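You operate a simulated robot arm through the tools that you are given. There is no shell and no other tool. Be economical: measure what you need, move in short steps, check, and stop when the job is done.

You run a simulated robot arm. Do the job below in one go: nothing can be reset, and whatever is moved stays where it is left.

## Task
Slide the steel bar under the clamp and brush its rust off.
Fine: red lever down before you brush; red brush back in its stand, lever up again.

It is judged by the outcome, as a careful person would: the job done as asked, and still so three seconds after it is handed in. It fails if anything else is knocked over, pushed out of place, dropped, spilled or broken.

## Robot
A 6-joint arm with a fingered hand, fixed in place. Base frame: the origin is at the foot of the arm, x ahead of it, y to its left, z up. Lengths are in m, angles in rad, forces in N, time in s.
With the tool pointing down near the work surface it reaches from about 0.34 to 0.82 m from the base axis. Its first joint turns from -2.897 to 2.897 rad. Payload 4 kg.
The TCP is the grasp point between the finger pads, 0.026 m short of the fingertips. In the tool frame z runs along the fingers and y along their closing line. Largest opening 0.132 m; the body of the gripper starts 0.073 m behind the TCP. The gripper is a hand of 5 fingers: y runs from the thumb to the fingers, the wrist lies at [0, 0, -0.239] in the tool frame, and closing takes about 1.5 s.
Orientation is that of the tool frame in the base frame, as [roll, pitch, yaw] about the fixed x, y, z axes, in that order (R = Rz(yaw) Ry(pitch) Rx(roll)). With the fingers straight down and closing along the base's y, the tool's x points along the base's -x, its y along +y and its z along -z.

## Interface
- The arm moves only by the tool apply_moves. Its argument "targets" is a list of rows, each a list of 6 numbers: the shift along the base's x, y, z in units of 400 mm (1.0 is 400 mm), then the turn, a rotation vector about the base's x, y, z in units of 180 degrees (1.0 is 180 degrees). In form: [[dx, dy, dz, rx, ry, rz], ...]. A call has 1 to 12 rows; each row is the pose to reach, as a shift and turn from the pose commanded when the call began. "gripper" is the closure, from 0 (fully open) to 1 (shut), set as the call begins (left out, the last holds). A call with a number of a shift or a turn outside -1 to 1 is refused whole. Rows are played at 5 a second. More than 0.05 m and 0.15 rad between two rows, or a gripper value outside its range, and nothing of the call is played. A pose out of reach is approached as far as the arm can. The call stops where the force on the tool passes 50 N (or 10 N more than at its start, if that is more) or the arm is blocked; 0.2 s more then pass. The fingers move at their own pace (about 0.045 m/s each) and stop on an object; they squeeze with about 33 N. The grip force told is the motor's: it shows also when the fingers shut on nothing. Time passes only in rows, and 0.2 s behind the last, so rows that repeat a pose let the fingers close. It gives the time, the measured TCP pose, the force on the tool (base axes), the opening and the grip force at its end, in the units of the frame above (readings bear some noise), and new pictures: "show" is both (left out), scene, wrist or none.
- Cameras (640 x 400 px; columns grow to the right, rows downward): "scene" is fixed at [0.0511, -0.6486, 1.6876]; the picture's right is [0.97, -0.26, 0.00], its down [-0.11, -0.42, -0.90] and it looks along [0.23, 0.87, -0.43] (base axes); focal length 350 px, centre (320, 200). "wrist" rides on the gripper at [0.085, 0.002, -0.097] in the tool frame; the picture's right is [-0.02, 1.00, 0.00], its down [-0.75, -0.02, -0.66] and it looks along [-0.66, -0.01, 0.75] (tool axes); focal length 270 px, centre (320, 200).
- hand_shape(shape): the hand has 5 fingers and takes this shape, open, in about a second: jaw (thumb against the fingers, like two jaws); tri (thumb and two fingers); tip (a fingertip pinch); poke (one finger out to press); point (the index stretched); flat (the hand flat); cup (the hand cupped); fist (a fist). The gripper value then closes the fingers along that shape, each until it touches; the sizes above hold for jaw. It gives what a move gives, with no picture.
- pixel_to_xyz(camera, pixels): for up to 12 pixels [column, row] of the newest picture of that camera ("zoom" is the newest enlarged one), the place [x, y, z] in the base frame of the surface seen there, good to about 0.002 m. It takes no simulated time.
- inspect(camera, box): a new picture of the part [left, top, right, bottom] of that camera's present view, enlarged. It takes no simulated time.
- job_done(): hands the job in; it is judged then, once.

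Keep the steps short. Do not move on a guess: measure, check each grasp and each placing, and mend mistakes. In all there are 80 turns and 200 pictures (those below and enlarged ones count). Leave the gripper open and the arm clear of the work at the hand-in unless told otherwise, and finish with a single line.

The tools are called after "Emit:" by a JSON object that holds its "method" and its "body". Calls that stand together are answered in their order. apply_moves: Moves the arm, as the interface text tells. Its arguments: {"type":"object","properties":{"targets":{"type":"array","items":{"type":"array","items":{"type":"number"}}},"gripper":{"type":"number"},"show":{"type":"string","enum":["both","scene","wrist","none"]}},"required":["targets"]} The other tools are called the same way: hand_shape (shape) gives the hand a shape; pixel_to_xyz (camera, pixels) gives the place of the surface under pixels of a picture; inspect (camera, box) takes an enlarged picture of a part of a camera's view; job_done () hands the job in.

At the start:

```text
t: 0.0
eef_pos: [0.2617, 0.2723, 1.3113]
tool_rot: [-3.141, 0.001, 3.141]
contact_force: [0.9, -0.2, 0.2]
grip_width: 0.1316
gripper_force: 0.1
shape: jaw
```

scene: 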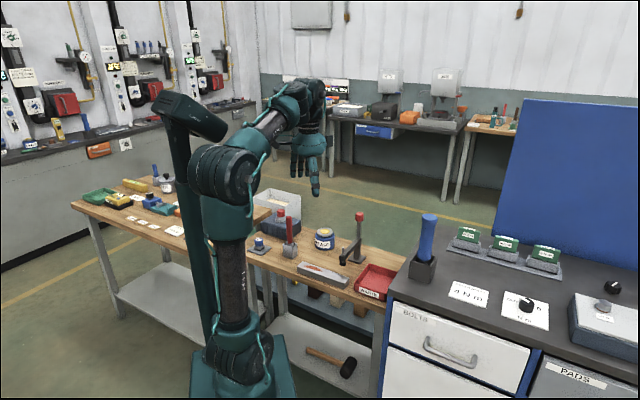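
wrist: 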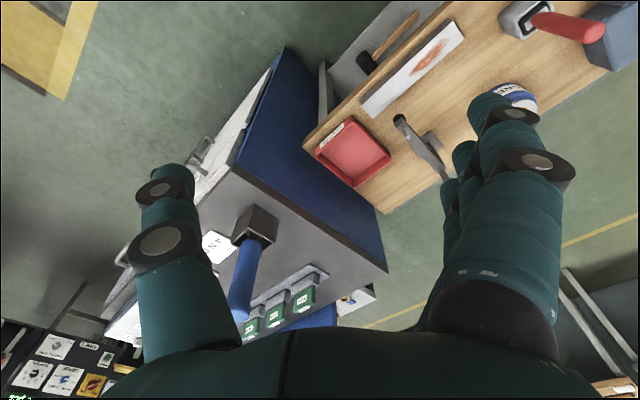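

I see the wooden bench with a rusty bar near (322,272), a red-lever clamp near (355,235), a red brush near (289,240). I'll enlarge this area first.

Emit:
{"method": "inspect", "body": {"camera": "scene", "box": [230, 180, 410, 310]}}

Emit:
{"method": "inspect", "body": {"camera": "wrist", "box": [290, 0, 640, 220]}}

```text
3.08 times, centred on (320, 245) of scene
```

zoom: 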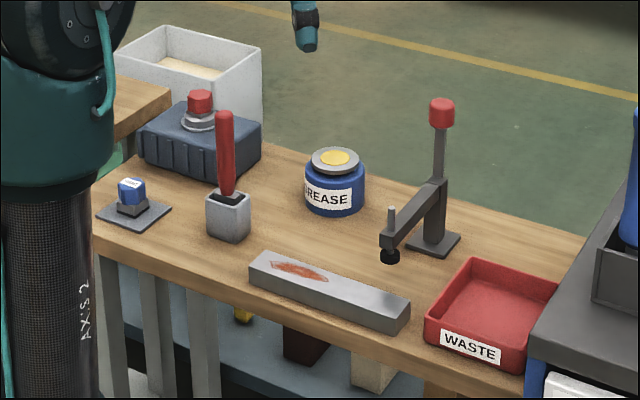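

```text
1.82 times, centred on (465, 110) of wrist
```

zoom: 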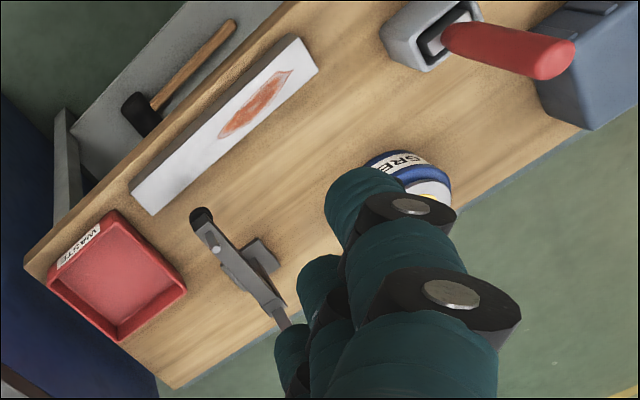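

Measure bar corners, clamp, brush and stand, in the wrist enlargement and in the scene.

Emit:
{"method": "pixel_to_xyz", "body": {"camera": "zoom", "pixels": [[295, 40], [314, 68], [134, 186], [154, 210], [288, 74], [224, 133], [202, 216], [216, 248], [262, 246], [275, 300], [450, 38], [565, 58]]}}

Emit:
{"method": "pixel_to_xyz", "body": {"camera": "scene", "pixels": [[359, 216], [359, 230], [354, 247], [343, 263], [343, 248], [343, 259], [357, 262], [366, 258], [293, 211], [294, 240], [294, 255], [300, 268]]}}

```text
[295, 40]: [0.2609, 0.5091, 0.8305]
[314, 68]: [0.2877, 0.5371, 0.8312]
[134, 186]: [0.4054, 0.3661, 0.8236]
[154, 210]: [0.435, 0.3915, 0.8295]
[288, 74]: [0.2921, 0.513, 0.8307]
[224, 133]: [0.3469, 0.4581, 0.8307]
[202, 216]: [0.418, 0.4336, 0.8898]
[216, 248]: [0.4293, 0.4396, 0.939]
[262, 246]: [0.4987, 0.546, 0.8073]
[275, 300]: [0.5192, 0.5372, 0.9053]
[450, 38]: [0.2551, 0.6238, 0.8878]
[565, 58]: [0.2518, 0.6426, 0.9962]
```

```text
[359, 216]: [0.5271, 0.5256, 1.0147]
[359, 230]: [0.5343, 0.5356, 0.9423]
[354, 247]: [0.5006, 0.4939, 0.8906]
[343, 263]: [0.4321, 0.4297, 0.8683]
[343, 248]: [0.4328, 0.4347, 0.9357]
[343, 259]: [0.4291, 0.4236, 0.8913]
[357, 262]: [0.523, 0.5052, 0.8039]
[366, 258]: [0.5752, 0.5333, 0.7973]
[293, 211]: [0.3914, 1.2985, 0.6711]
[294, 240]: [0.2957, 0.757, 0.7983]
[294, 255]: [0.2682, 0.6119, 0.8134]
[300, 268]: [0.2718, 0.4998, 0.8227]
```

Bar top is at z≈0.831, about 0.205 × 0.04 m, and runs along (0.707,-0.707). Its centre is about (0.347,0.451). The clamp pad is at about (0.43,0.43) with a gap beneath, so the bar needs a slide of about 0.043 m along (+x,+y). I'll move above the bar with the hand turned -45° and look closer.

Emit:
{"method": "apply_moves", "body": {"targets": [[0.0167, 0.075, -0.05, 0, 0, -0.0417], [0.0333, 0.15, -0.1, 0, 0, -0.0833], [0.05, 0.225, -0.15, 0, 0, -0.125], [0.0667, 0.3, -0.2, 0, 0, -0.1667], [0.0833, 0.375, -0.25, 0, 0, -0.2083], [0.1, 0.45, -0.3, 0, 0, -0.25]], "gripper": 0}}

```text
t: 1.4
eef_pos: [0.3021, 0.4541, 1.1916]
tool_rot: [-3.141, 0.0, 2.353]
contact_force: [-0.7, 0.5, 0.0]
grip_width: 0.1318
gripper_force: 0.1
shape: jaw
```

scene: 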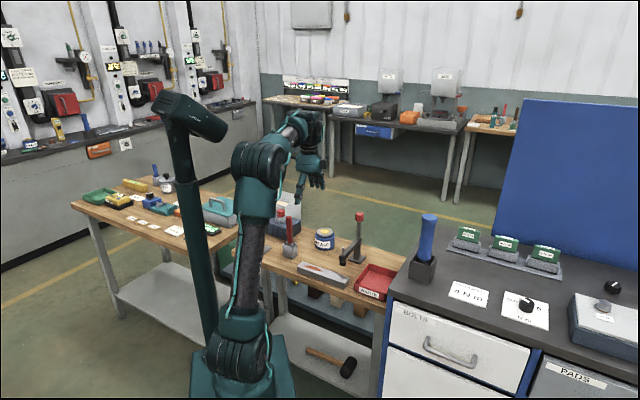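
wrist: 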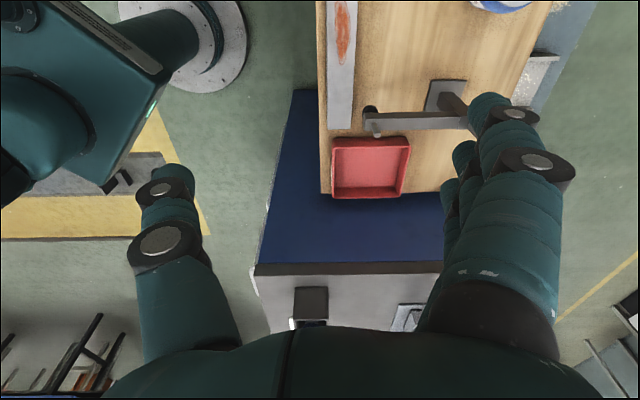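

I'll look closely at the clamp and bar from here.

Emit:
{"method": "inspect", "body": {"camera": "wrist", "box": [310, 0, 560, 210]}}

Emit:
{"method": "inspect", "body": {"camera": "scene", "box": [265, 195, 405, 300]}}

```text
1.90 times, centred on (435, 105) of wrist
```

zoom: 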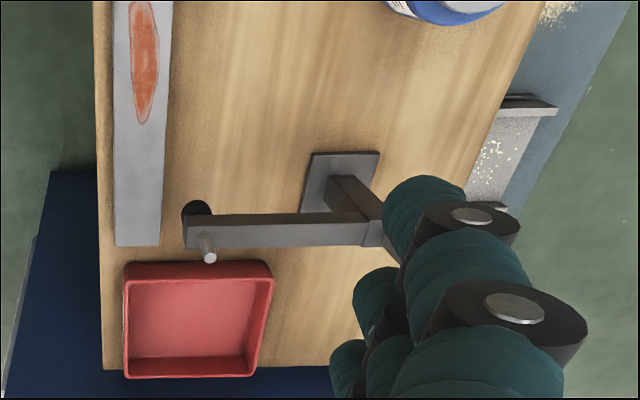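

```text
3.81 times, centred on (335, 248) of scene
```

zoom: 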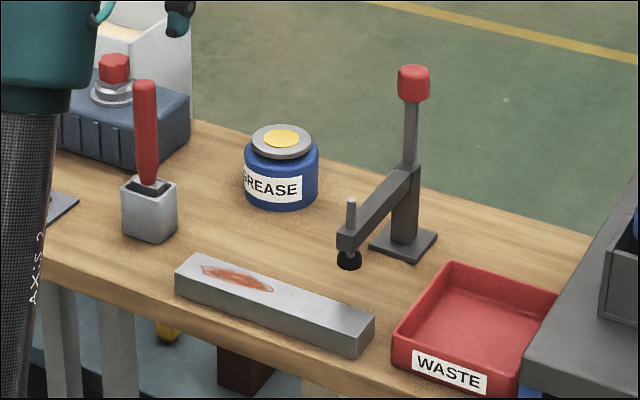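

Measure the clamp details, waste tray corner, jar and brush stand in this enlargement.

Emit:
{"method": "pixel_to_xyz", "body": {"camera": "zoom", "pixels": [[349, 258], [349, 266], [342, 240], [351, 202], [405, 180], [404, 222], [411, 150], [413, 85], [395, 333], [450, 265], [140, 190], [290, 190]]}}

Emit:
{"method": "pixel_to_xyz", "body": {"camera": "wrist", "pixels": [[328, 128], [350, 128], [370, 110], [376, 120], [405, 120], [337, 198], [332, 140], [408, 137], [433, 90], [462, 82], [322, 60], [342, 4]]}}

```text
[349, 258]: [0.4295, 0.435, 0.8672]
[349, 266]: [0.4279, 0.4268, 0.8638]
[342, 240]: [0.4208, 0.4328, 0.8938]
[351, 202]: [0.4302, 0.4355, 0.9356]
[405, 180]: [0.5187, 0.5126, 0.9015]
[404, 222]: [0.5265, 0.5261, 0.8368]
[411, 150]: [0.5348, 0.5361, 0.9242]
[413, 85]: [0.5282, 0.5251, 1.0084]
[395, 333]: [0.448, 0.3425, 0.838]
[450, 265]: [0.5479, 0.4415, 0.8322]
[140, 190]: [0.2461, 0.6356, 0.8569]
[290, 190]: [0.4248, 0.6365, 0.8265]
```

```text
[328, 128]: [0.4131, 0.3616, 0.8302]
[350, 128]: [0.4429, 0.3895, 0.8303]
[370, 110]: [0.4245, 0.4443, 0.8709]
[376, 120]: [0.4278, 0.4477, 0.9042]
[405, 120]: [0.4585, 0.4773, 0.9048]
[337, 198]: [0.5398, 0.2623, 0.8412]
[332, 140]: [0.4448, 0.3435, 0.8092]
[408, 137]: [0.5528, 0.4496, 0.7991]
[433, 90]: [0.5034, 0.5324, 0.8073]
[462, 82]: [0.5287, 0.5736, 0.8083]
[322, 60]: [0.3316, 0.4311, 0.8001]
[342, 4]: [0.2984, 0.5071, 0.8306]
```

The pad bottom is at z≈0.86 over (0.433,0.44). The tray's left edge is 0.035 m beyond the bar's end, so a straight slide of 0.05 m along (0.707,0.707) is right. I'll lower to above the bar at (0.322,0.477), first to z=0.90.

Emit:
{"method": "apply_moves", "body": {"targets": [[0.008, 0.01, -0.11, 0, 0, 0], [0.016, 0.02, -0.22, 0, 0, 0], [0.024, 0.03, -0.33, 0, 0, 0], [0.032, 0.04, -0.44, 0, 0, 0], [0.04, 0.05, -0.55, 0, 0, 0], [0.046, 0.057, -0.65, 0, 0, 0], [0.05, 0.062, -0.728, 0, 0, 0]]}}

```text
t: 3.0
eef_pos: [0.3205, 0.4781, 0.8981]
tool_rot: [3.142, 0.001, 2.356]
contact_force: [-1.2, 0.5, -0.5]
grip_width: 0.132
gripper_force: 0.1
shape: jaw
```

scene: 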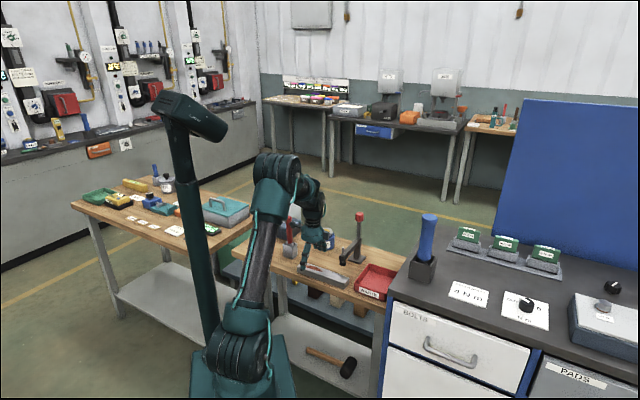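
wrist: 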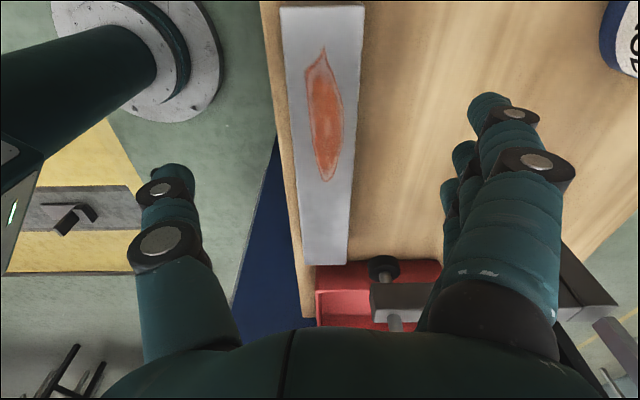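

Check clearance between fingers and the clamp before lowering.

Emit:
{"method": "inspect", "body": {"camera": "scene", "box": [265, 180, 405, 300]}}

Emit:
{"method": "pixel_to_xyz", "body": {"camera": "wrist", "pixels": [[488, 105], [462, 160], [447, 190], [445, 230], [425, 310], [172, 172], [283, 100], [267, 100], [320, 70], [338, 170], [440, 310]]}}

```text
3.33 times, centred on (335, 240) of scene
```

zoom: 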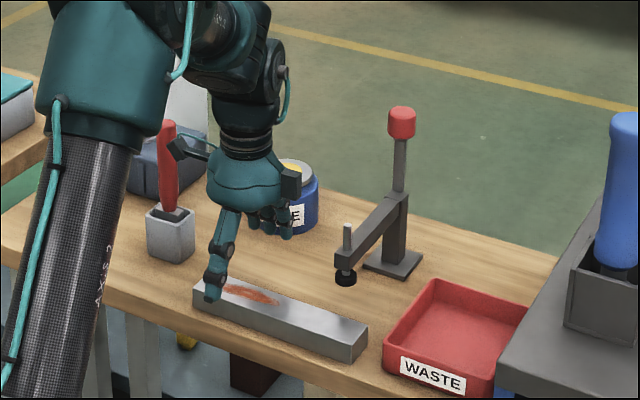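

```text
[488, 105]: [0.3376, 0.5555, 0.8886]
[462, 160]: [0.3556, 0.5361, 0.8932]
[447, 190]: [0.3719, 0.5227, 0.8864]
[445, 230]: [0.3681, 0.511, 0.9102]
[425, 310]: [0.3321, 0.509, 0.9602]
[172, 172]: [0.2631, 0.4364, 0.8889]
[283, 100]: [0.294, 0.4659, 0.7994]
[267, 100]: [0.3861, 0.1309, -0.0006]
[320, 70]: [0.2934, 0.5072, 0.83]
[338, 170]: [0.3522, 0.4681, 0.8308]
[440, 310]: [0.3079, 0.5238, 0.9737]
```

Clearance is good: the fingers end at u≈-0.08 and the clamp is at 0. Lower to z≈0.836.

Emit:
{"method": "apply_moves", "body": {"targets": [[0.001, 0, -0.08, 0, 0, 0], [0.002, -0.001, -0.155, 0, 0, 0]], "show": "wrist"}}

Emit:
{"method": "apply_moves", "body": {"targets": [[0, 0, 0, 0, 0, 0], [0, 0, 0, 0, 0, 0], [0, 0, 0, 0, 0, 0], [0, 0, 0, 0, 0, 0], [0, 0, 0, 0, 0, 0], [0, 0, 0, 0, 0, 0], [0, 0, 0, 0, 0, 0], [0, 0, 0, 0, 0, 0], [0, 0, 0, 0, 0, 0]], "gripper": 0.9}}

```text
t: 3.6
eef_pos: [0.3218, 0.4776, 0.838]
tool_rot: [3.139, 0.0, 2.356]
contact_force: [0.2, 0.7, 0.1]
grip_width: 0.1321
gripper_force: 0.1
shape: jaw
```

wrist: 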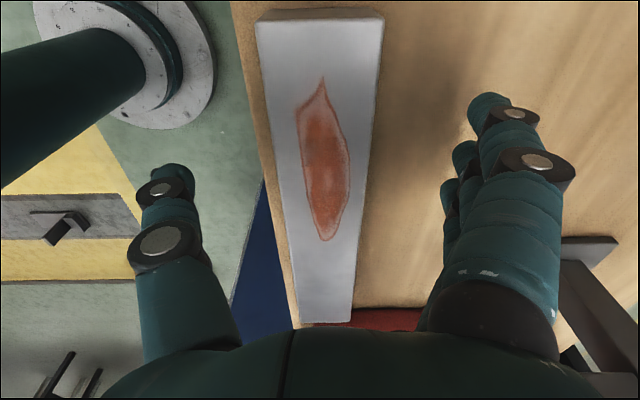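

```text
t: 5.6
eef_pos: [0.3227, 0.4779, 0.8383]
tool_rot: [3.141, -0.002, 2.356]
contact_force: [1.9, 1.5, 0.4]
grip_width: 0.0378
gripper_force: 33.0
shape: jaw
```

scene: 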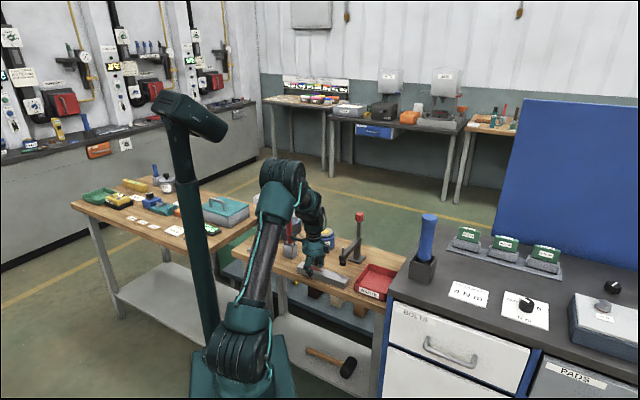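
wrist: 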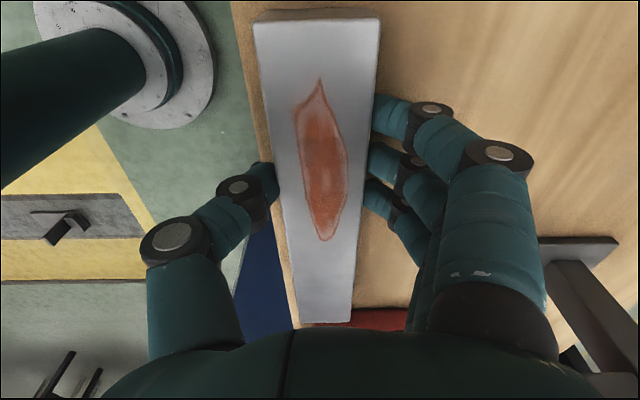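

The bar is gripped (opening 0.038 m). Slide it 0.05 m along (0.707,0.707).

Emit:
{"method": "apply_moves", "body": {"targets": [[0.0175, 0.0175, 0, 0, 0, 0], [0.035, 0.035, 0, 0, 0, 0], [0.0525, 0.0525, 0, 0, 0, 0], [0.07, 0.07, 0, 0, 0, 0], [0.0875, 0.0875, 0, 0, 0, 0], [0.0875, 0.0875, 0, 0, 0, 0]]}}

Emit:
{"method": "inspect", "body": {"camera": "scene", "box": [265, 180, 405, 300]}}

```text
t: 7.0
eef_pos: [0.3588, 0.5131, 0.8374]
tool_rot: [-3.141, 0.001, 2.355]
contact_force: [-5.2, -2.6, 8.1]
grip_width: 0.0381
gripper_force: 33.1
shape: jaw
```

scene: 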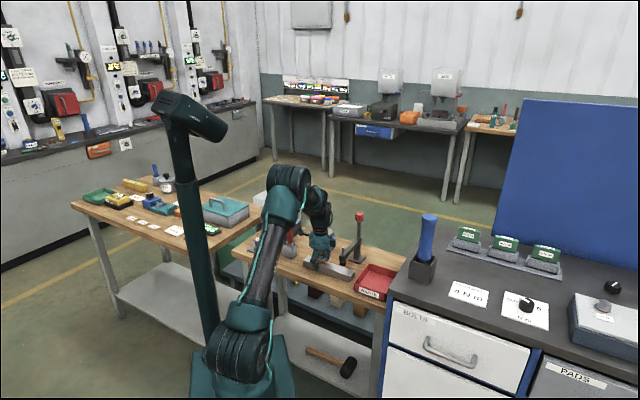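
wrist: 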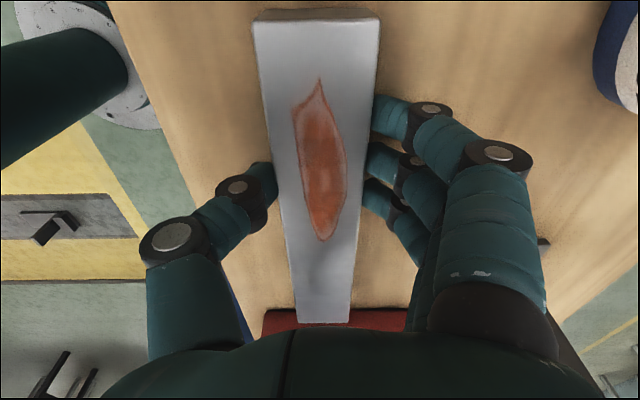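

```text
3.33 times, centred on (335, 240) of scene
```

zoom: 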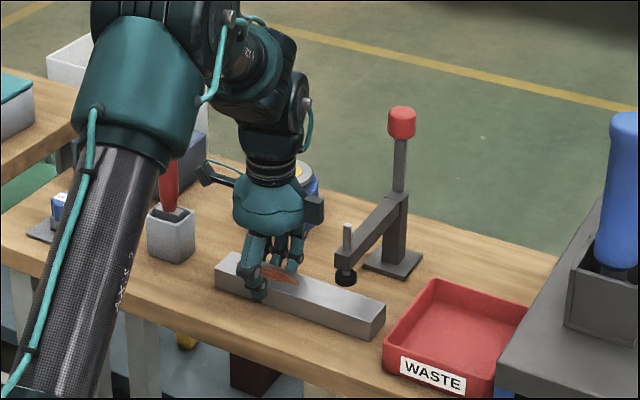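

The bar moved. Measure its right-end corners against the pad.

Emit:
{"method": "pixel_to_xyz", "body": {"camera": "zoom", "pixels": [[383, 305], [369, 316], [340, 303], [357, 292], [345, 277], [216, 268], [231, 253]]}}

Emit:
{"method": "pixel_to_xyz", "body": {"camera": "wrist", "pixels": [[298, 315], [348, 318], [256, 28], [376, 24], [319, 82], [322, 236]]}}

```text
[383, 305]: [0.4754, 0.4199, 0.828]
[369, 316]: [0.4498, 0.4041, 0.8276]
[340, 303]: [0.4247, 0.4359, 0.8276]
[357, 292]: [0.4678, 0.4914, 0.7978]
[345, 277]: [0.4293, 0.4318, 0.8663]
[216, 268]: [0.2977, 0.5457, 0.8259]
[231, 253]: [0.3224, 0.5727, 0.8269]
```

```text
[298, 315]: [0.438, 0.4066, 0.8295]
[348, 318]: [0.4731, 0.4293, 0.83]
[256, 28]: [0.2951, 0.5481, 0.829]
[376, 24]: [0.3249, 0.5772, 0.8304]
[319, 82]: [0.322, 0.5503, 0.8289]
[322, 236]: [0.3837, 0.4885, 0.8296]
```

The bar's centreline is at v≈0.617, which matches the pad (0.617). Release and lift.

Emit:
{"method": "apply_moves", "body": {"targets": [[0, 0, 0, 0, 0, 0], [0, 0, 0, 0, 0, 0], [0, 0, 0, 0, 0, 0], [0, 0, 0, 0, 0, 0], [0, 0, 0, 0, 0, 0], [0, 0, 0, 0, 0, 0], [0, 0, 0, 0, 0, 0], [0, 0, 0, 0, 0, 0]], "gripper": 0, "show": "none"}}

Emit:
{"method": "apply_moves", "body": {"targets": [[0, 0, 0.1, 0, 0, 0], [0, 0, 0.2, 0, 0, 0], [0, 0, 0.3, 0, 0, 0], [0, 0, 0.4, 0, 0, 0], [0, 0, 0.5, 0, 0, 0], [0, 0, 0.6, 0, 0, 0]]}}

```text
t: 8.8
eef_pos: [0.3585, 0.5132, 0.837]
tool_rot: [-3.141, 0.001, 2.354]
contact_force: [0.7, -0.6, -0.5]
grip_width: 0.1321
gripper_force: 0.1
shape: jaw
```

```text
t: 10.2
eef_pos: [0.36, 0.5122, 1.0779]
tool_rot: [-3.139, 0.0, 2.356]
contact_force: [0.3, 0.1, -0.1]
grip_width: 0.132
gripper_force: 0.1
shape: jaw
```

scene: 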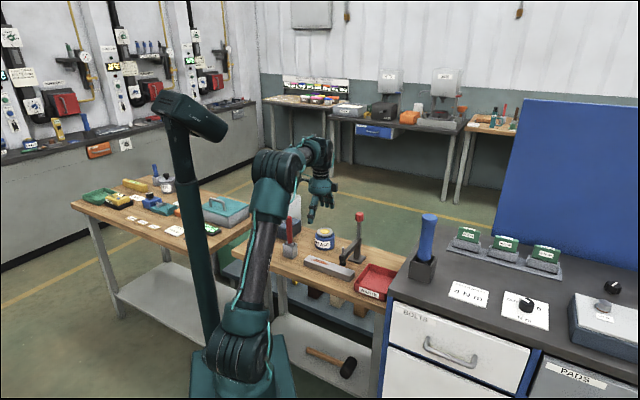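
wrist: 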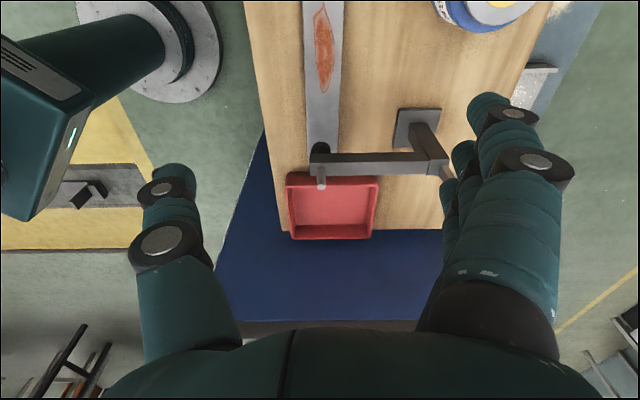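

Now the lever. I'll look closely at its hinge to tell which way it turns.

Emit:
{"method": "inspect", "body": {"camera": "scene", "box": [330, 200, 394, 240]}}

Emit:
{"method": "inspect", "body": {"camera": "scene", "box": [320, 205, 400, 285]}}

Emit:
{"method": "inspect", "body": {"camera": "wrist", "box": [380, 90, 500, 200]}}

```text
10.00 times, centred on (362, 220) of scene
```

zoom: 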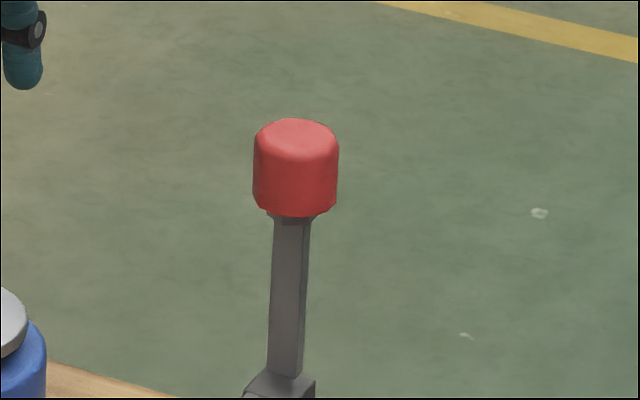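

```text
5.00 times, centred on (360, 245) of scene
```

zoom: 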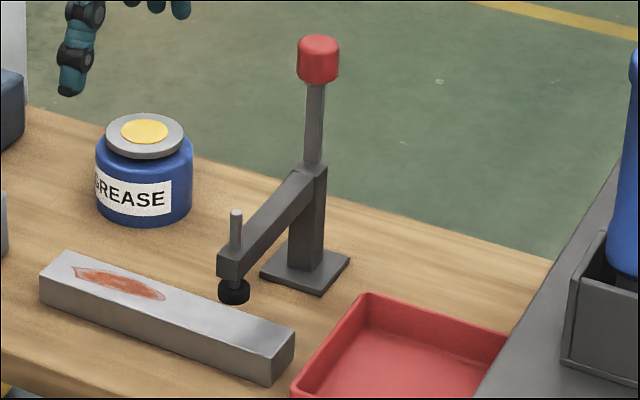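

```text
3.64 times, centred on (440, 145) of wrist
```

zoom: 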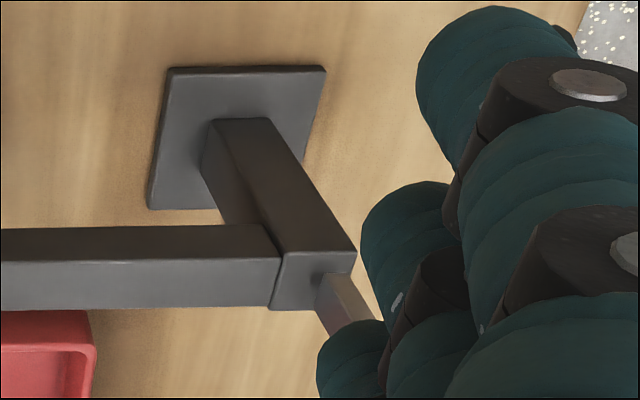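

I can't tell the turning direction from the pictures. The knob centre is about (0.531,0.541,1.01). I'll place the open hand above the knob, thumb on the near side and fingers on the far side, so I can nudge it gently either way.

Emit:
{"method": "apply_moves", "body": {"targets": [[0, 0, 0.1, 0, 0, 0], [0.086, 0.014, 0.14, 0, 0, 0], [0.172, 0.028, 0.14, 0, 0, 0], [0.258, 0.042, 0.14, 0, 0, 0], [0.344, 0.056, 0.14, 0, 0, 0], [0.43, 0.07, 0.14, 0, 0, 0]]}}

Emit:
{"method": "inspect", "body": {"camera": "scene", "box": [290, 140, 430, 240]}}

```text
t: 11.6
eef_pos: [0.5147, 0.5276, 1.1247]
tool_rot: [-3.14, -0.001, 2.356]
contact_force: [0.3, -0.1, 0.4]
grip_width: 0.1319
gripper_force: 0.1
shape: jaw
out of reach, approached as far as the arm can: row 6
```

scene: 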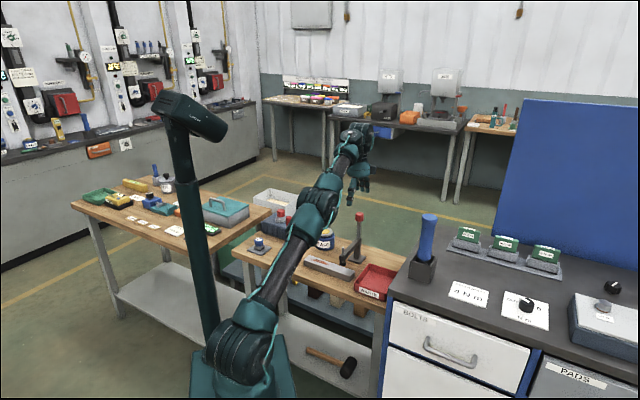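
wrist: 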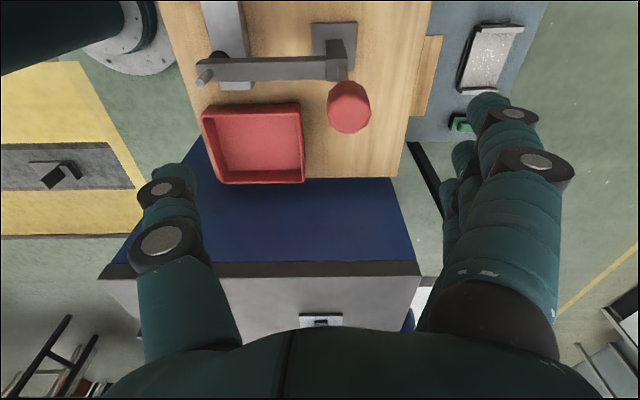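

```text
4.00 times, centred on (360, 190) of scene
```

zoom: 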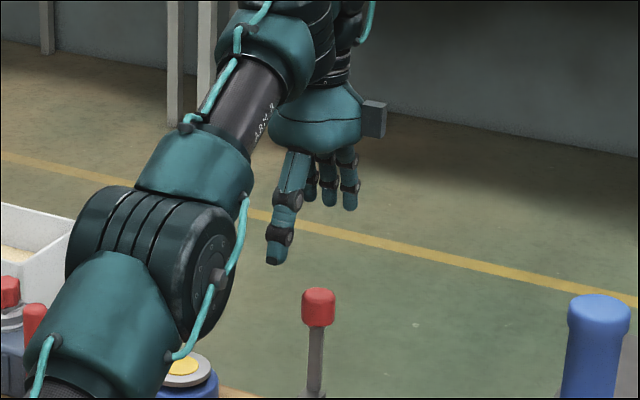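

At this height the reach limit cuts it 0.02 m short, but the knob is still between thumb and fingers. Measure the knob from this view.

Emit:
{"method": "pixel_to_xyz", "body": {"camera": "wrist", "pixels": [[349, 97], [330, 107], [369, 107], [349, 130], [480, 100], [445, 200], [172, 168], [342, 60]]}}

```text
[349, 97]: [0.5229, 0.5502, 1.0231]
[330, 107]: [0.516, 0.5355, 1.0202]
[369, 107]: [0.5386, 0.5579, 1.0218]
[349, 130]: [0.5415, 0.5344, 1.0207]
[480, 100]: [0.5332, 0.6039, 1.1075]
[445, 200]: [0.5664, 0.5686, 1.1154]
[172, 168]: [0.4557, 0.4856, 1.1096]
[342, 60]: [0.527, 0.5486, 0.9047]
```

Lower the hand so thumb and fingers straddle the knob (TCP z≈1.01).

Emit:
{"method": "apply_moves", "body": {"targets": [[0, 0, -0.1, 0, 0, 0], [0, 0, -0.2, 0, 0, 0], [0, 0, -0.29, 0, 0, 0]]}}

Emit:
{"method": "inspect", "body": {"camera": "scene", "box": [300, 170, 420, 260]}}

```text
t: 12.4
eef_pos: [0.5156, 0.527, 1.0085]
tool_rot: [3.14, 0.001, 2.357]
contact_force: [0.3, 0.4, 0.2]
grip_width: 0.1318
gripper_force: 0.1
shape: jaw
```

scene: 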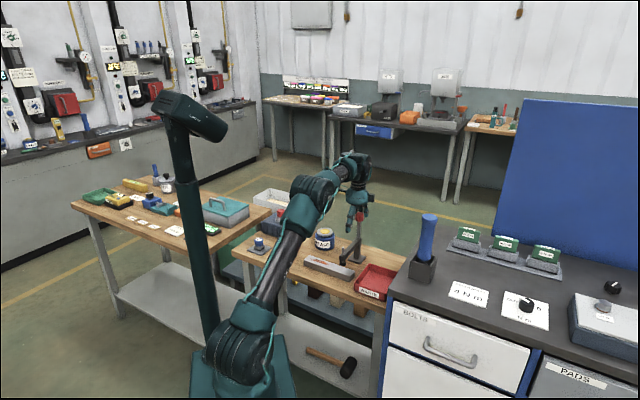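
wrist: 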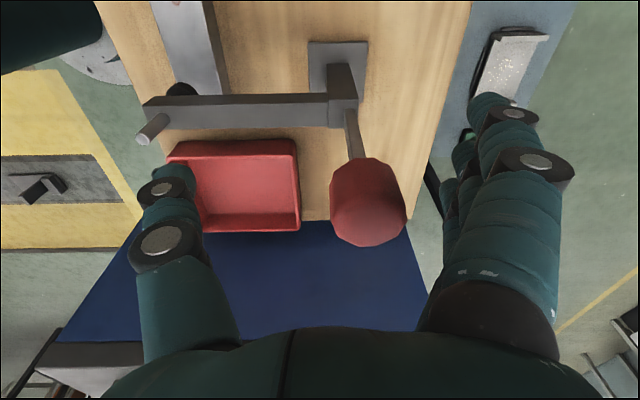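

```text
4.44 times, centred on (360, 215) of scene
```

zoom: 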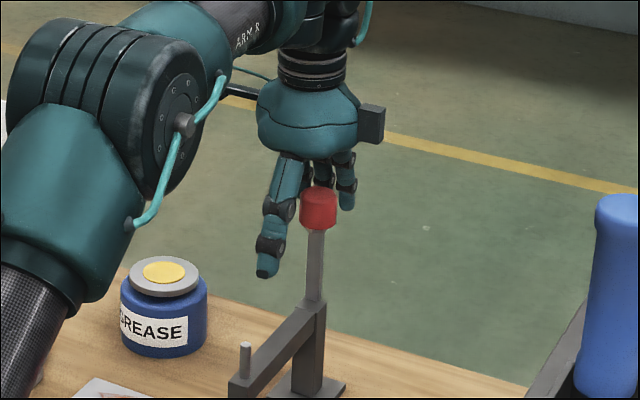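

The knob is between thumb and fingers. Nudge the hand gently toward -v (toward the arm base) by 0.032 m and read the force.

Emit:
{"method": "apply_moves", "body": {"targets": [[-0.019, -0.019, 0, 0, 0, 0], [-0.038, -0.038, 0, 0, 0, 0], [-0.047, -0.047, 0, 0, 0, 0], [-0.057, -0.057, 0, 0, 0, 0]]}}

```text
t: 13.4
eef_pos: [0.4932, 0.5053, 1.0098]
tool_rot: [3.14, 0.001, 2.356]
contact_force: [13.6, 12.4, -0.3]
grip_width: 0.1321
gripper_force: 0.0
shape: jaw
```

scene: 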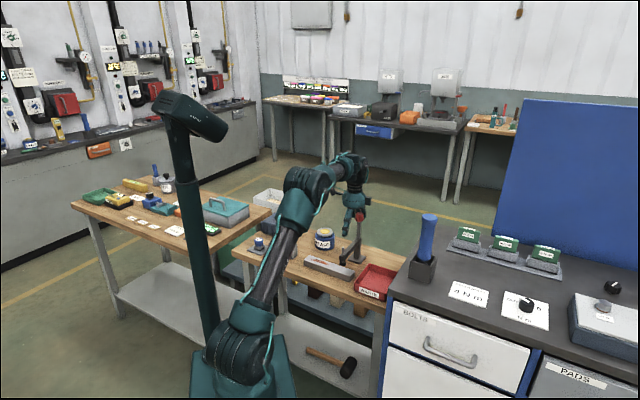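
wrist: 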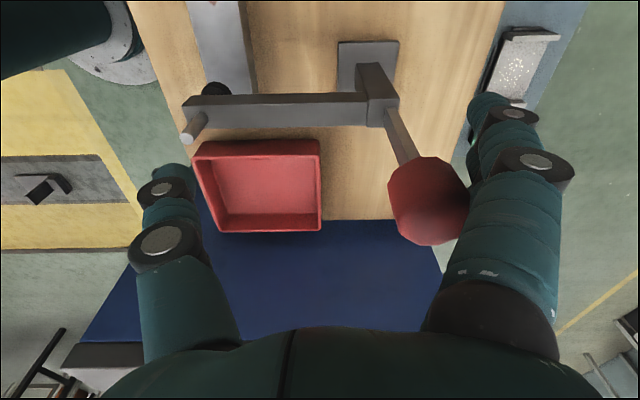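

The force is about 18 N and resisting. Measure whether the knob moved.

Emit:
{"method": "pixel_to_xyz", "body": {"camera": "wrist", "pixels": [[425, 180], [388, 205], [430, 165], [440, 215], [400, 130]]}}

Emit:
{"method": "inspect", "body": {"camera": "scene", "box": [300, 170, 420, 260]}}

```text
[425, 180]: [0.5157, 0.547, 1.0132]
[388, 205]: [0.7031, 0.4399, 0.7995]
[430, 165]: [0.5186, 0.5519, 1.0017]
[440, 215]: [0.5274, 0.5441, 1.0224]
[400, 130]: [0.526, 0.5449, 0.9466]
```

```text
4.44 times, centred on (360, 215) of scene
```

zoom: 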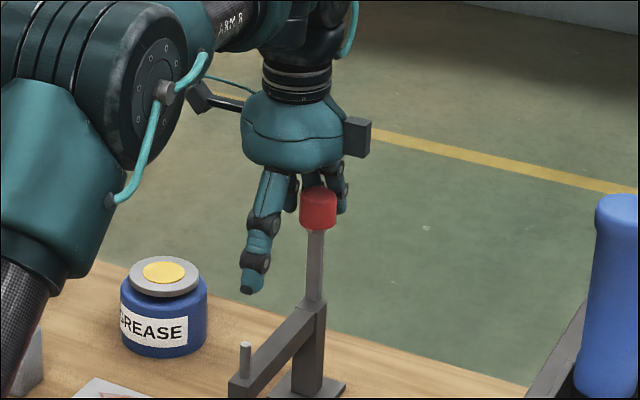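

The knob did not move: -v is solid at 18 N. I'll move back toward +v, centre on the knob, and grip it lightly to feel the other directions.

Emit:
{"method": "apply_moves", "body": {"targets": [[0.025, 0.025, 0, 0, 0, 0], [0.055, 0.055, 0, 0, 0, 0], [0.085, 0.085, 0, 0, 0, 0]], "show": "none"}}

```text
t: 14.2
eef_pos: [0.5267, 0.5385, 1.0097]
tool_rot: [-3.14, 0.0, 2.356]
contact_force: [-0.4, -1.0, 0.7]
grip_width: 0.1319
gripper_force: 0.0
shape: jaw
```

It reached v=0.753. Try going further so the thumb pushes the knob toward +v, in small rows.

Emit:
{"method": "apply_moves", "body": {"targets": [[0.035, 0.035, 0, 0, 0, 0], [0.07, 0.07, 0, 0, 0, 0], [0.09, 0.09, 0, 0, 0, 0], [0.1, 0.1, 0, 0, 0, 0]]}}

```text
t: 15.2
eef_pos: [0.5506, 0.5626, 1.0057]
tool_rot: [3.141, 0.001, 2.357]
contact_force: [-0.5, -0.4, 0.0]
grip_width: 0.132
gripper_force: 0.0
shape: jaw
out of reach, approached as far as the arm can: row 2, 3, 4
```

scene: 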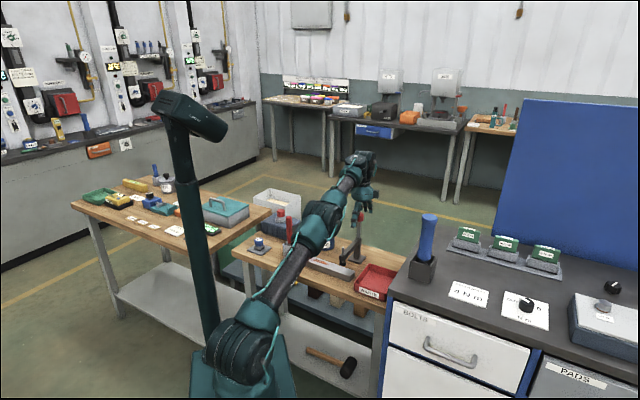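
wrist: 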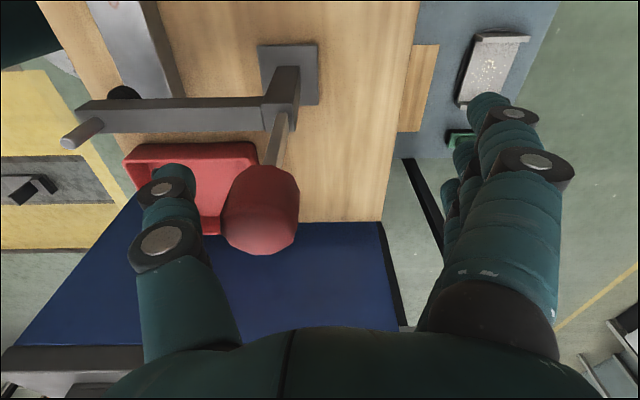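

The TCP is at v=0.787 and the thumb is just short of the knob. Close the hand partly so the thumb presses it toward +v while the fingers stay clear.

Emit:
{"method": "apply_moves", "body": {"targets": [[0, 0, 0, 0, 0, 0], [0, 0, 0, 0, 0, 0], [0, 0, 0, 0, 0, 0], [0, 0, 0, 0, 0, 0]], "gripper": 0.5}}

Emit:
{"method": "inspect", "body": {"camera": "scene", "box": [300, 170, 420, 260]}}

```text
t: 16.2
eef_pos: [0.5503, 0.5635, 1.0048]
tool_rot: [-3.14, 0.0, 2.357]
contact_force: [-3.2, -2.5, -0.3]
grip_width: 0.0712
gripper_force: 0.1
shape: jaw
```

scene: 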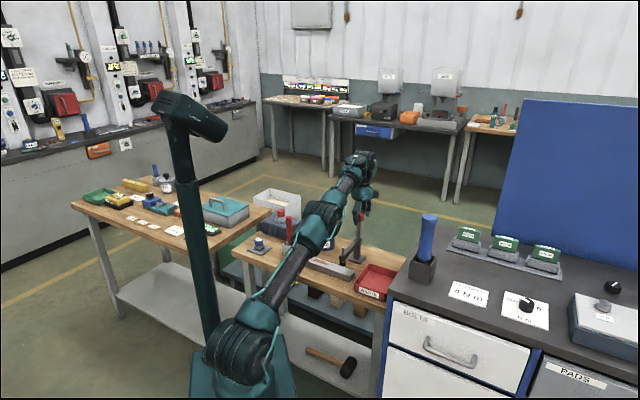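
wrist: 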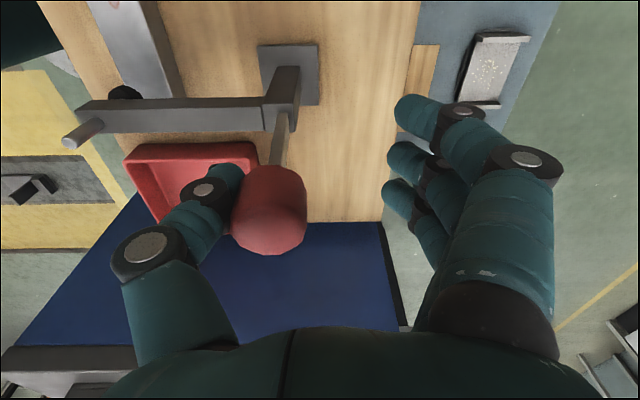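

```text
4.44 times, centred on (360, 215) of scene
```

zoom: 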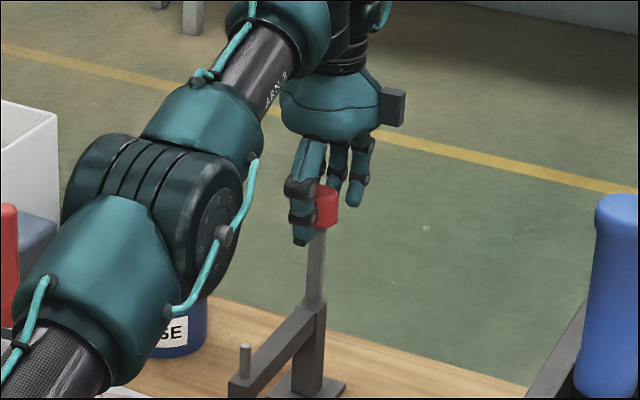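

The knob moved toward +v with only about 4 N, so the lever goes down away from the robot. Open, rise clear, and move back to the near side.

Emit:
{"method": "apply_moves", "body": {"targets": [[0, 0, 0, 0, 0, 0], [0, 0, 0, 0, 0, 0], [0, 0, 0, 0, 0, 0], [0, 0, 0, 0, 0, 0], [-0.04, -0.04, 0.05, 0, 0, 0], [-0.08, -0.08, 0.15, 0, 0, 0], [-0.09, -0.09, 0.25, 0, 0, 0], [-0.15, -0.15, 0.26, 0, 0, 0], [-0.21, -0.21, 0.26, 0, 0, 0], [-0.25, -0.25, 0.26, 0, 0, 0]], "gripper": 0}}

Emit:
{"method": "inspect", "body": {"camera": "scene", "box": [300, 170, 420, 260]}}

```text
t: 18.4
eef_pos: [0.4496, 0.4622, 1.109]
tool_rot: [3.14, -0.001, 2.357]
contact_force: [0.5, -0.4, -0.9]
grip_width: 0.1319
gripper_force: 0.1
shape: jaw
```

scene: 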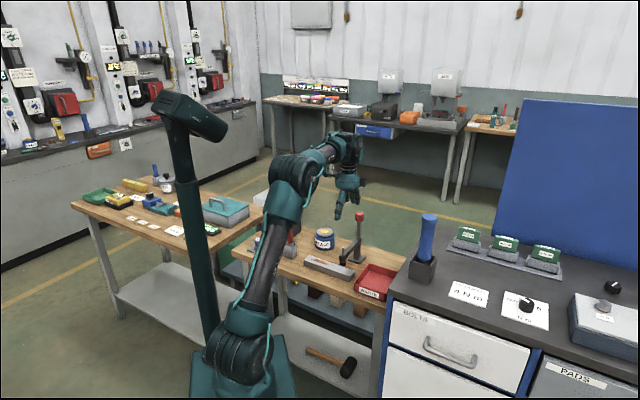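
wrist: 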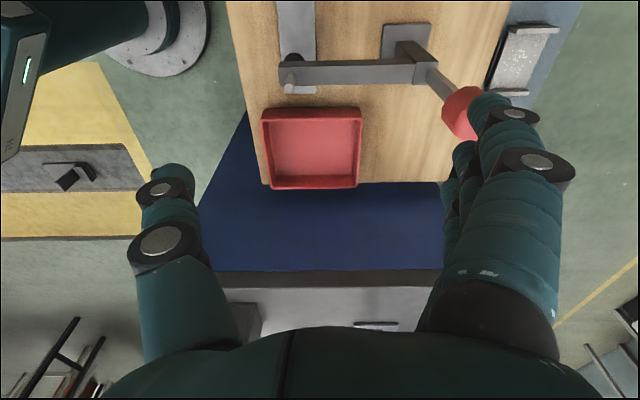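

```text
4.44 times, centred on (360, 215) of scene
```

zoom: 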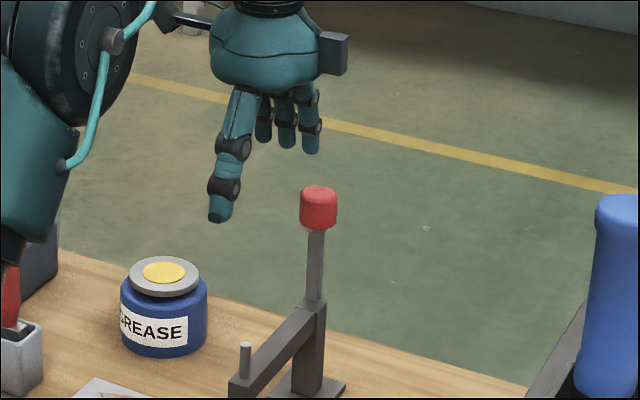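

The lever has returned upright, perhaps it is sprung. Shut the hand and lower it to knob height on the near side.

Emit:
{"method": "apply_moves", "body": {"targets": [[0, 0, 0, 0, 0, 0], [0, 0, 0, 0, 0, 0], [0, 0, 0, 0, 0, 0], [0, 0, 0, 0, 0, 0], [0, 0, 0, 0, 0, 0], [0, 0, 0, 0, 0, 0], [0, 0, 0, 0, 0, 0], [0, 0, -0.1, 0, 0, 0], [0, 0, -0.2, 0, 0, 0], [0, 0, -0.27, 0, 0, 0]], "gripper": 1}}

Emit:
{"method": "inspect", "body": {"camera": "scene", "box": [300, 170, 420, 260]}}

```text
t: 20.6
eef_pos: [0.4468, 0.463, 1.0002]
tool_rot: [3.138, 0.0, 2.356]
contact_force: [-0.4, -0.4, -0.4]
grip_width: 0.0
gripper_force: 33.0
shape: jaw
```

scene: 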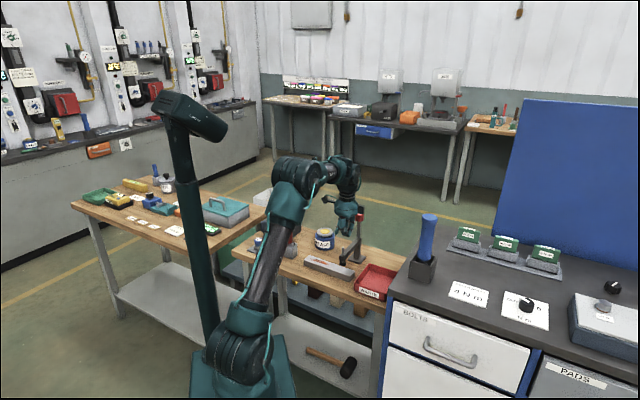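
wrist: 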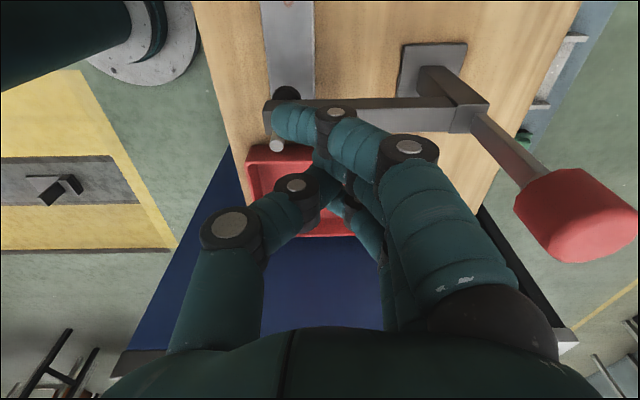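

```text
4.44 times, centred on (360, 215) of scene
```

zoom: 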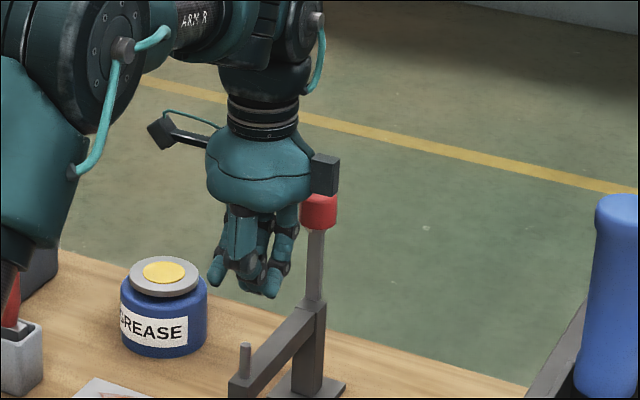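

Hand is shut below knob-top height at v≈0.643. Push toward +v by 0.1 m.

Emit:
{"method": "apply_moves", "body": {"targets": [[0.044, 0.044, 0, 0, 0, 0], [0.08, 0.08, 0, 0, 0, 0], [0.11, 0.11, 0, 0, 0, 0], [0.14, 0.14, 0, 0, 0, 0], [0.165, 0.165, 0, 0, 0, 0], [0.185, 0.185, 0, 0, 0, 0]]}}

Emit:
{"method": "inspect", "body": {"camera": "scene", "box": [300, 170, 420, 260]}}

```text
t: 22.0
eef_pos: [0.5227, 0.535, 0.9995]
tool_rot: [-3.141, 0.0, 2.358]
contact_force: [-1.0, -1.0, 0.8]
grip_width: 0.0
gripper_force: 33.1
shape: jaw
```

scene: 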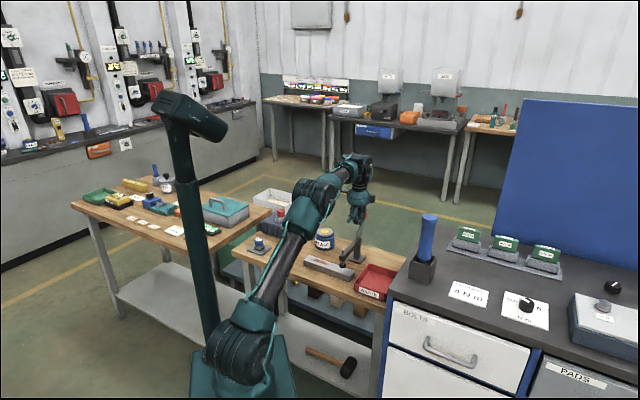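
wrist: 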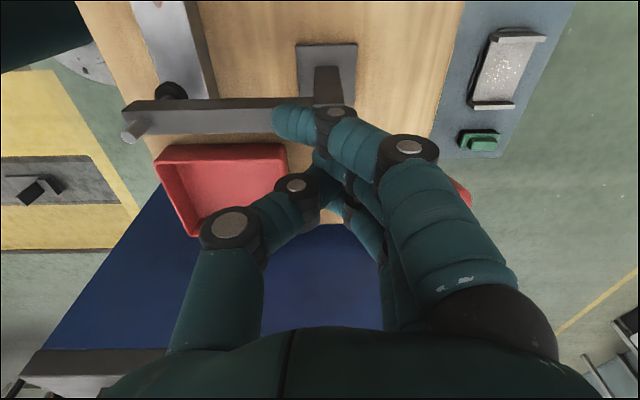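

```text
4.44 times, centred on (360, 215) of scene
```

zoom: 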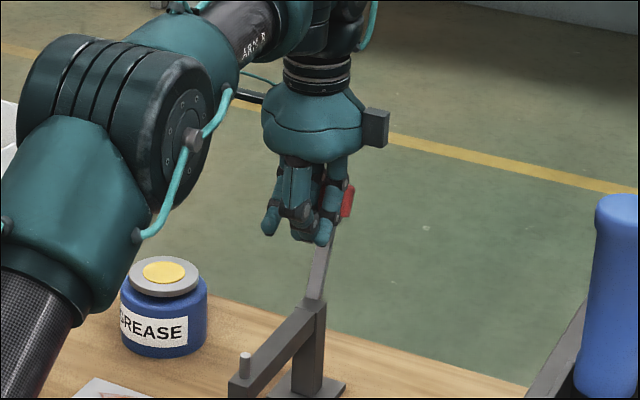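

The lever is tilting with little force. Keep pushing outward, then downward a bit.

Emit:
{"method": "apply_moves", "body": {"targets": [[0.035, 0.035, 0, 0, 0, 0], [0.07, 0.07, -0.025, 0, 0, 0], [0.08, 0.08, -0.05, 0, 0, 0], [0.085, 0.085, -0.075, 0, 0, 0]]}}

Emit:
{"method": "inspect", "body": {"camera": "scene", "box": [300, 170, 420, 260]}}

```text
t: 23.0
eef_pos: [0.5576, 0.5688, 0.972]
tool_rot: [-3.142, 0.001, 2.355]
contact_force: [-2.0, -3.2, 3.3]
grip_width: 0.0
gripper_force: 33.0
shape: jaw
```

scene: 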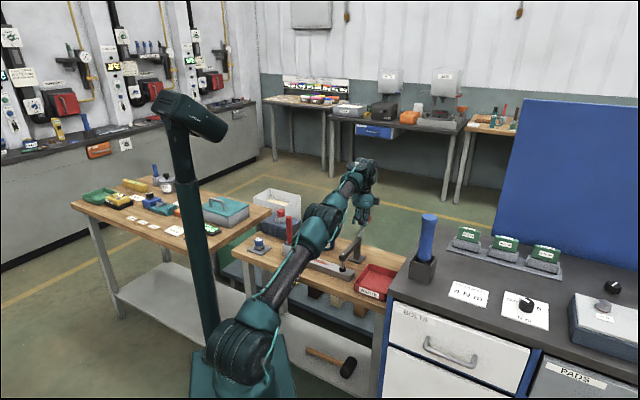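
wrist: 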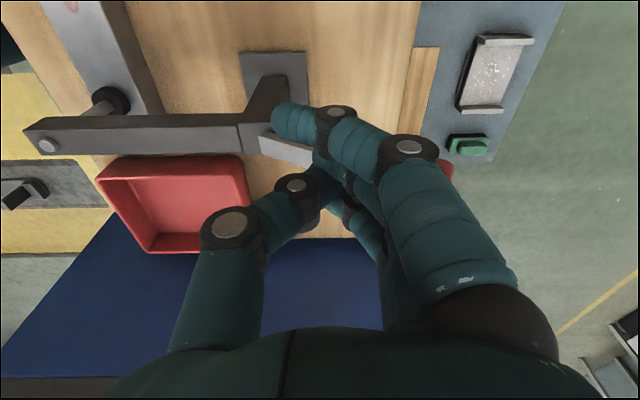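

```text
4.44 times, centred on (360, 215) of scene
```

zoom: 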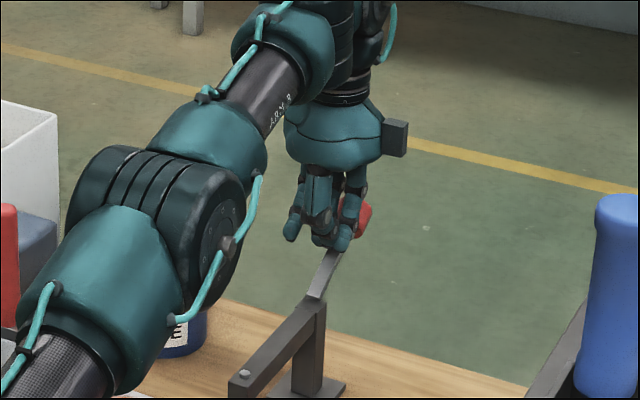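

The pad spindle is coming down with the lever. Press straight down further in small rows.

Emit:
{"method": "apply_moves", "body": {"targets": [[0.01, 0.01, -0.025, 0, 0, 0], [0.015, 0.015, -0.05, 0, 0, 0], [0.02, 0.02, -0.075, 0, 0, 0]]}}

Emit:
{"method": "inspect", "body": {"camera": "scene", "box": [300, 190, 420, 280]}}

```text
t: 23.5
eef_pos: [0.5594, 0.572, 0.9647]
tool_rot: [3.139, -0.001, 2.356]
contact_force: [-21.7, -20.2, 9.2]
grip_width: 0.0
gripper_force: 33.3
shape: jaw
stopped in row 2: the force on the tool passed its limit (the readings are from after the stop); the commanded pose is now the measured one
```

scene: 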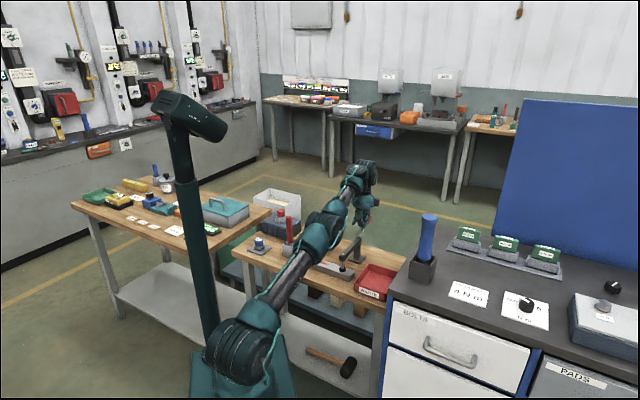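
wrist: 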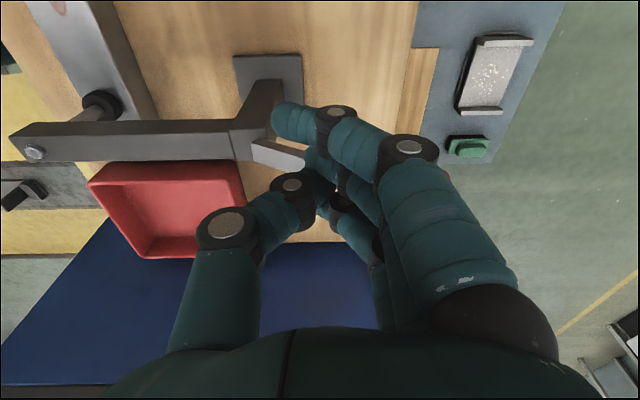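

```text
4.44 times, centred on (360, 235) of scene
```

zoom: 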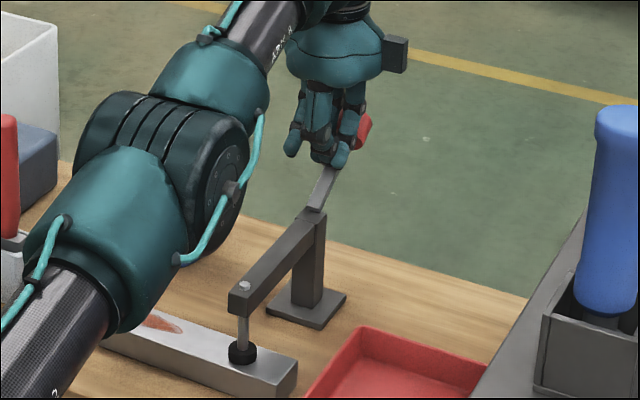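

Force is rising and the pad seems to touch the bar. Back the hand up and away to see how the lever stands.

Emit:
{"method": "apply_moves", "body": {"targets": [[-0.03, -0.03, 0.03, 0, 0, 0], [-0.06, -0.06, 0.12, 0, 0, 0], [-0.12, -0.12, 0.22, 0, 0, 0], [-0.2, -0.2, 0.26, 0, 0, 0]]}}

Emit:
{"method": "inspect", "body": {"camera": "scene", "box": [300, 190, 420, 280]}}

```text
refused: row 3 steps farther than a row can; nothing moved
```

```text
4.44 times, centred on (360, 235) of scene
```

zoom: 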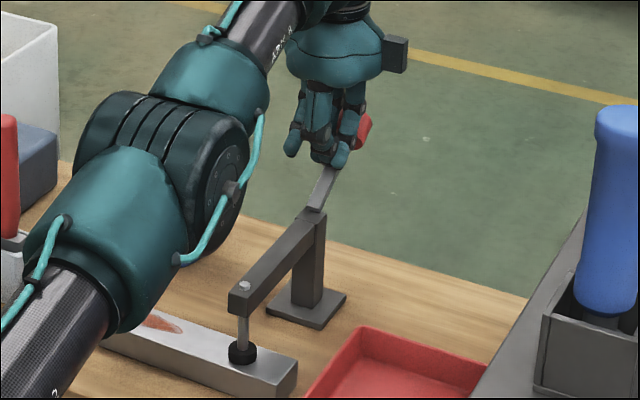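

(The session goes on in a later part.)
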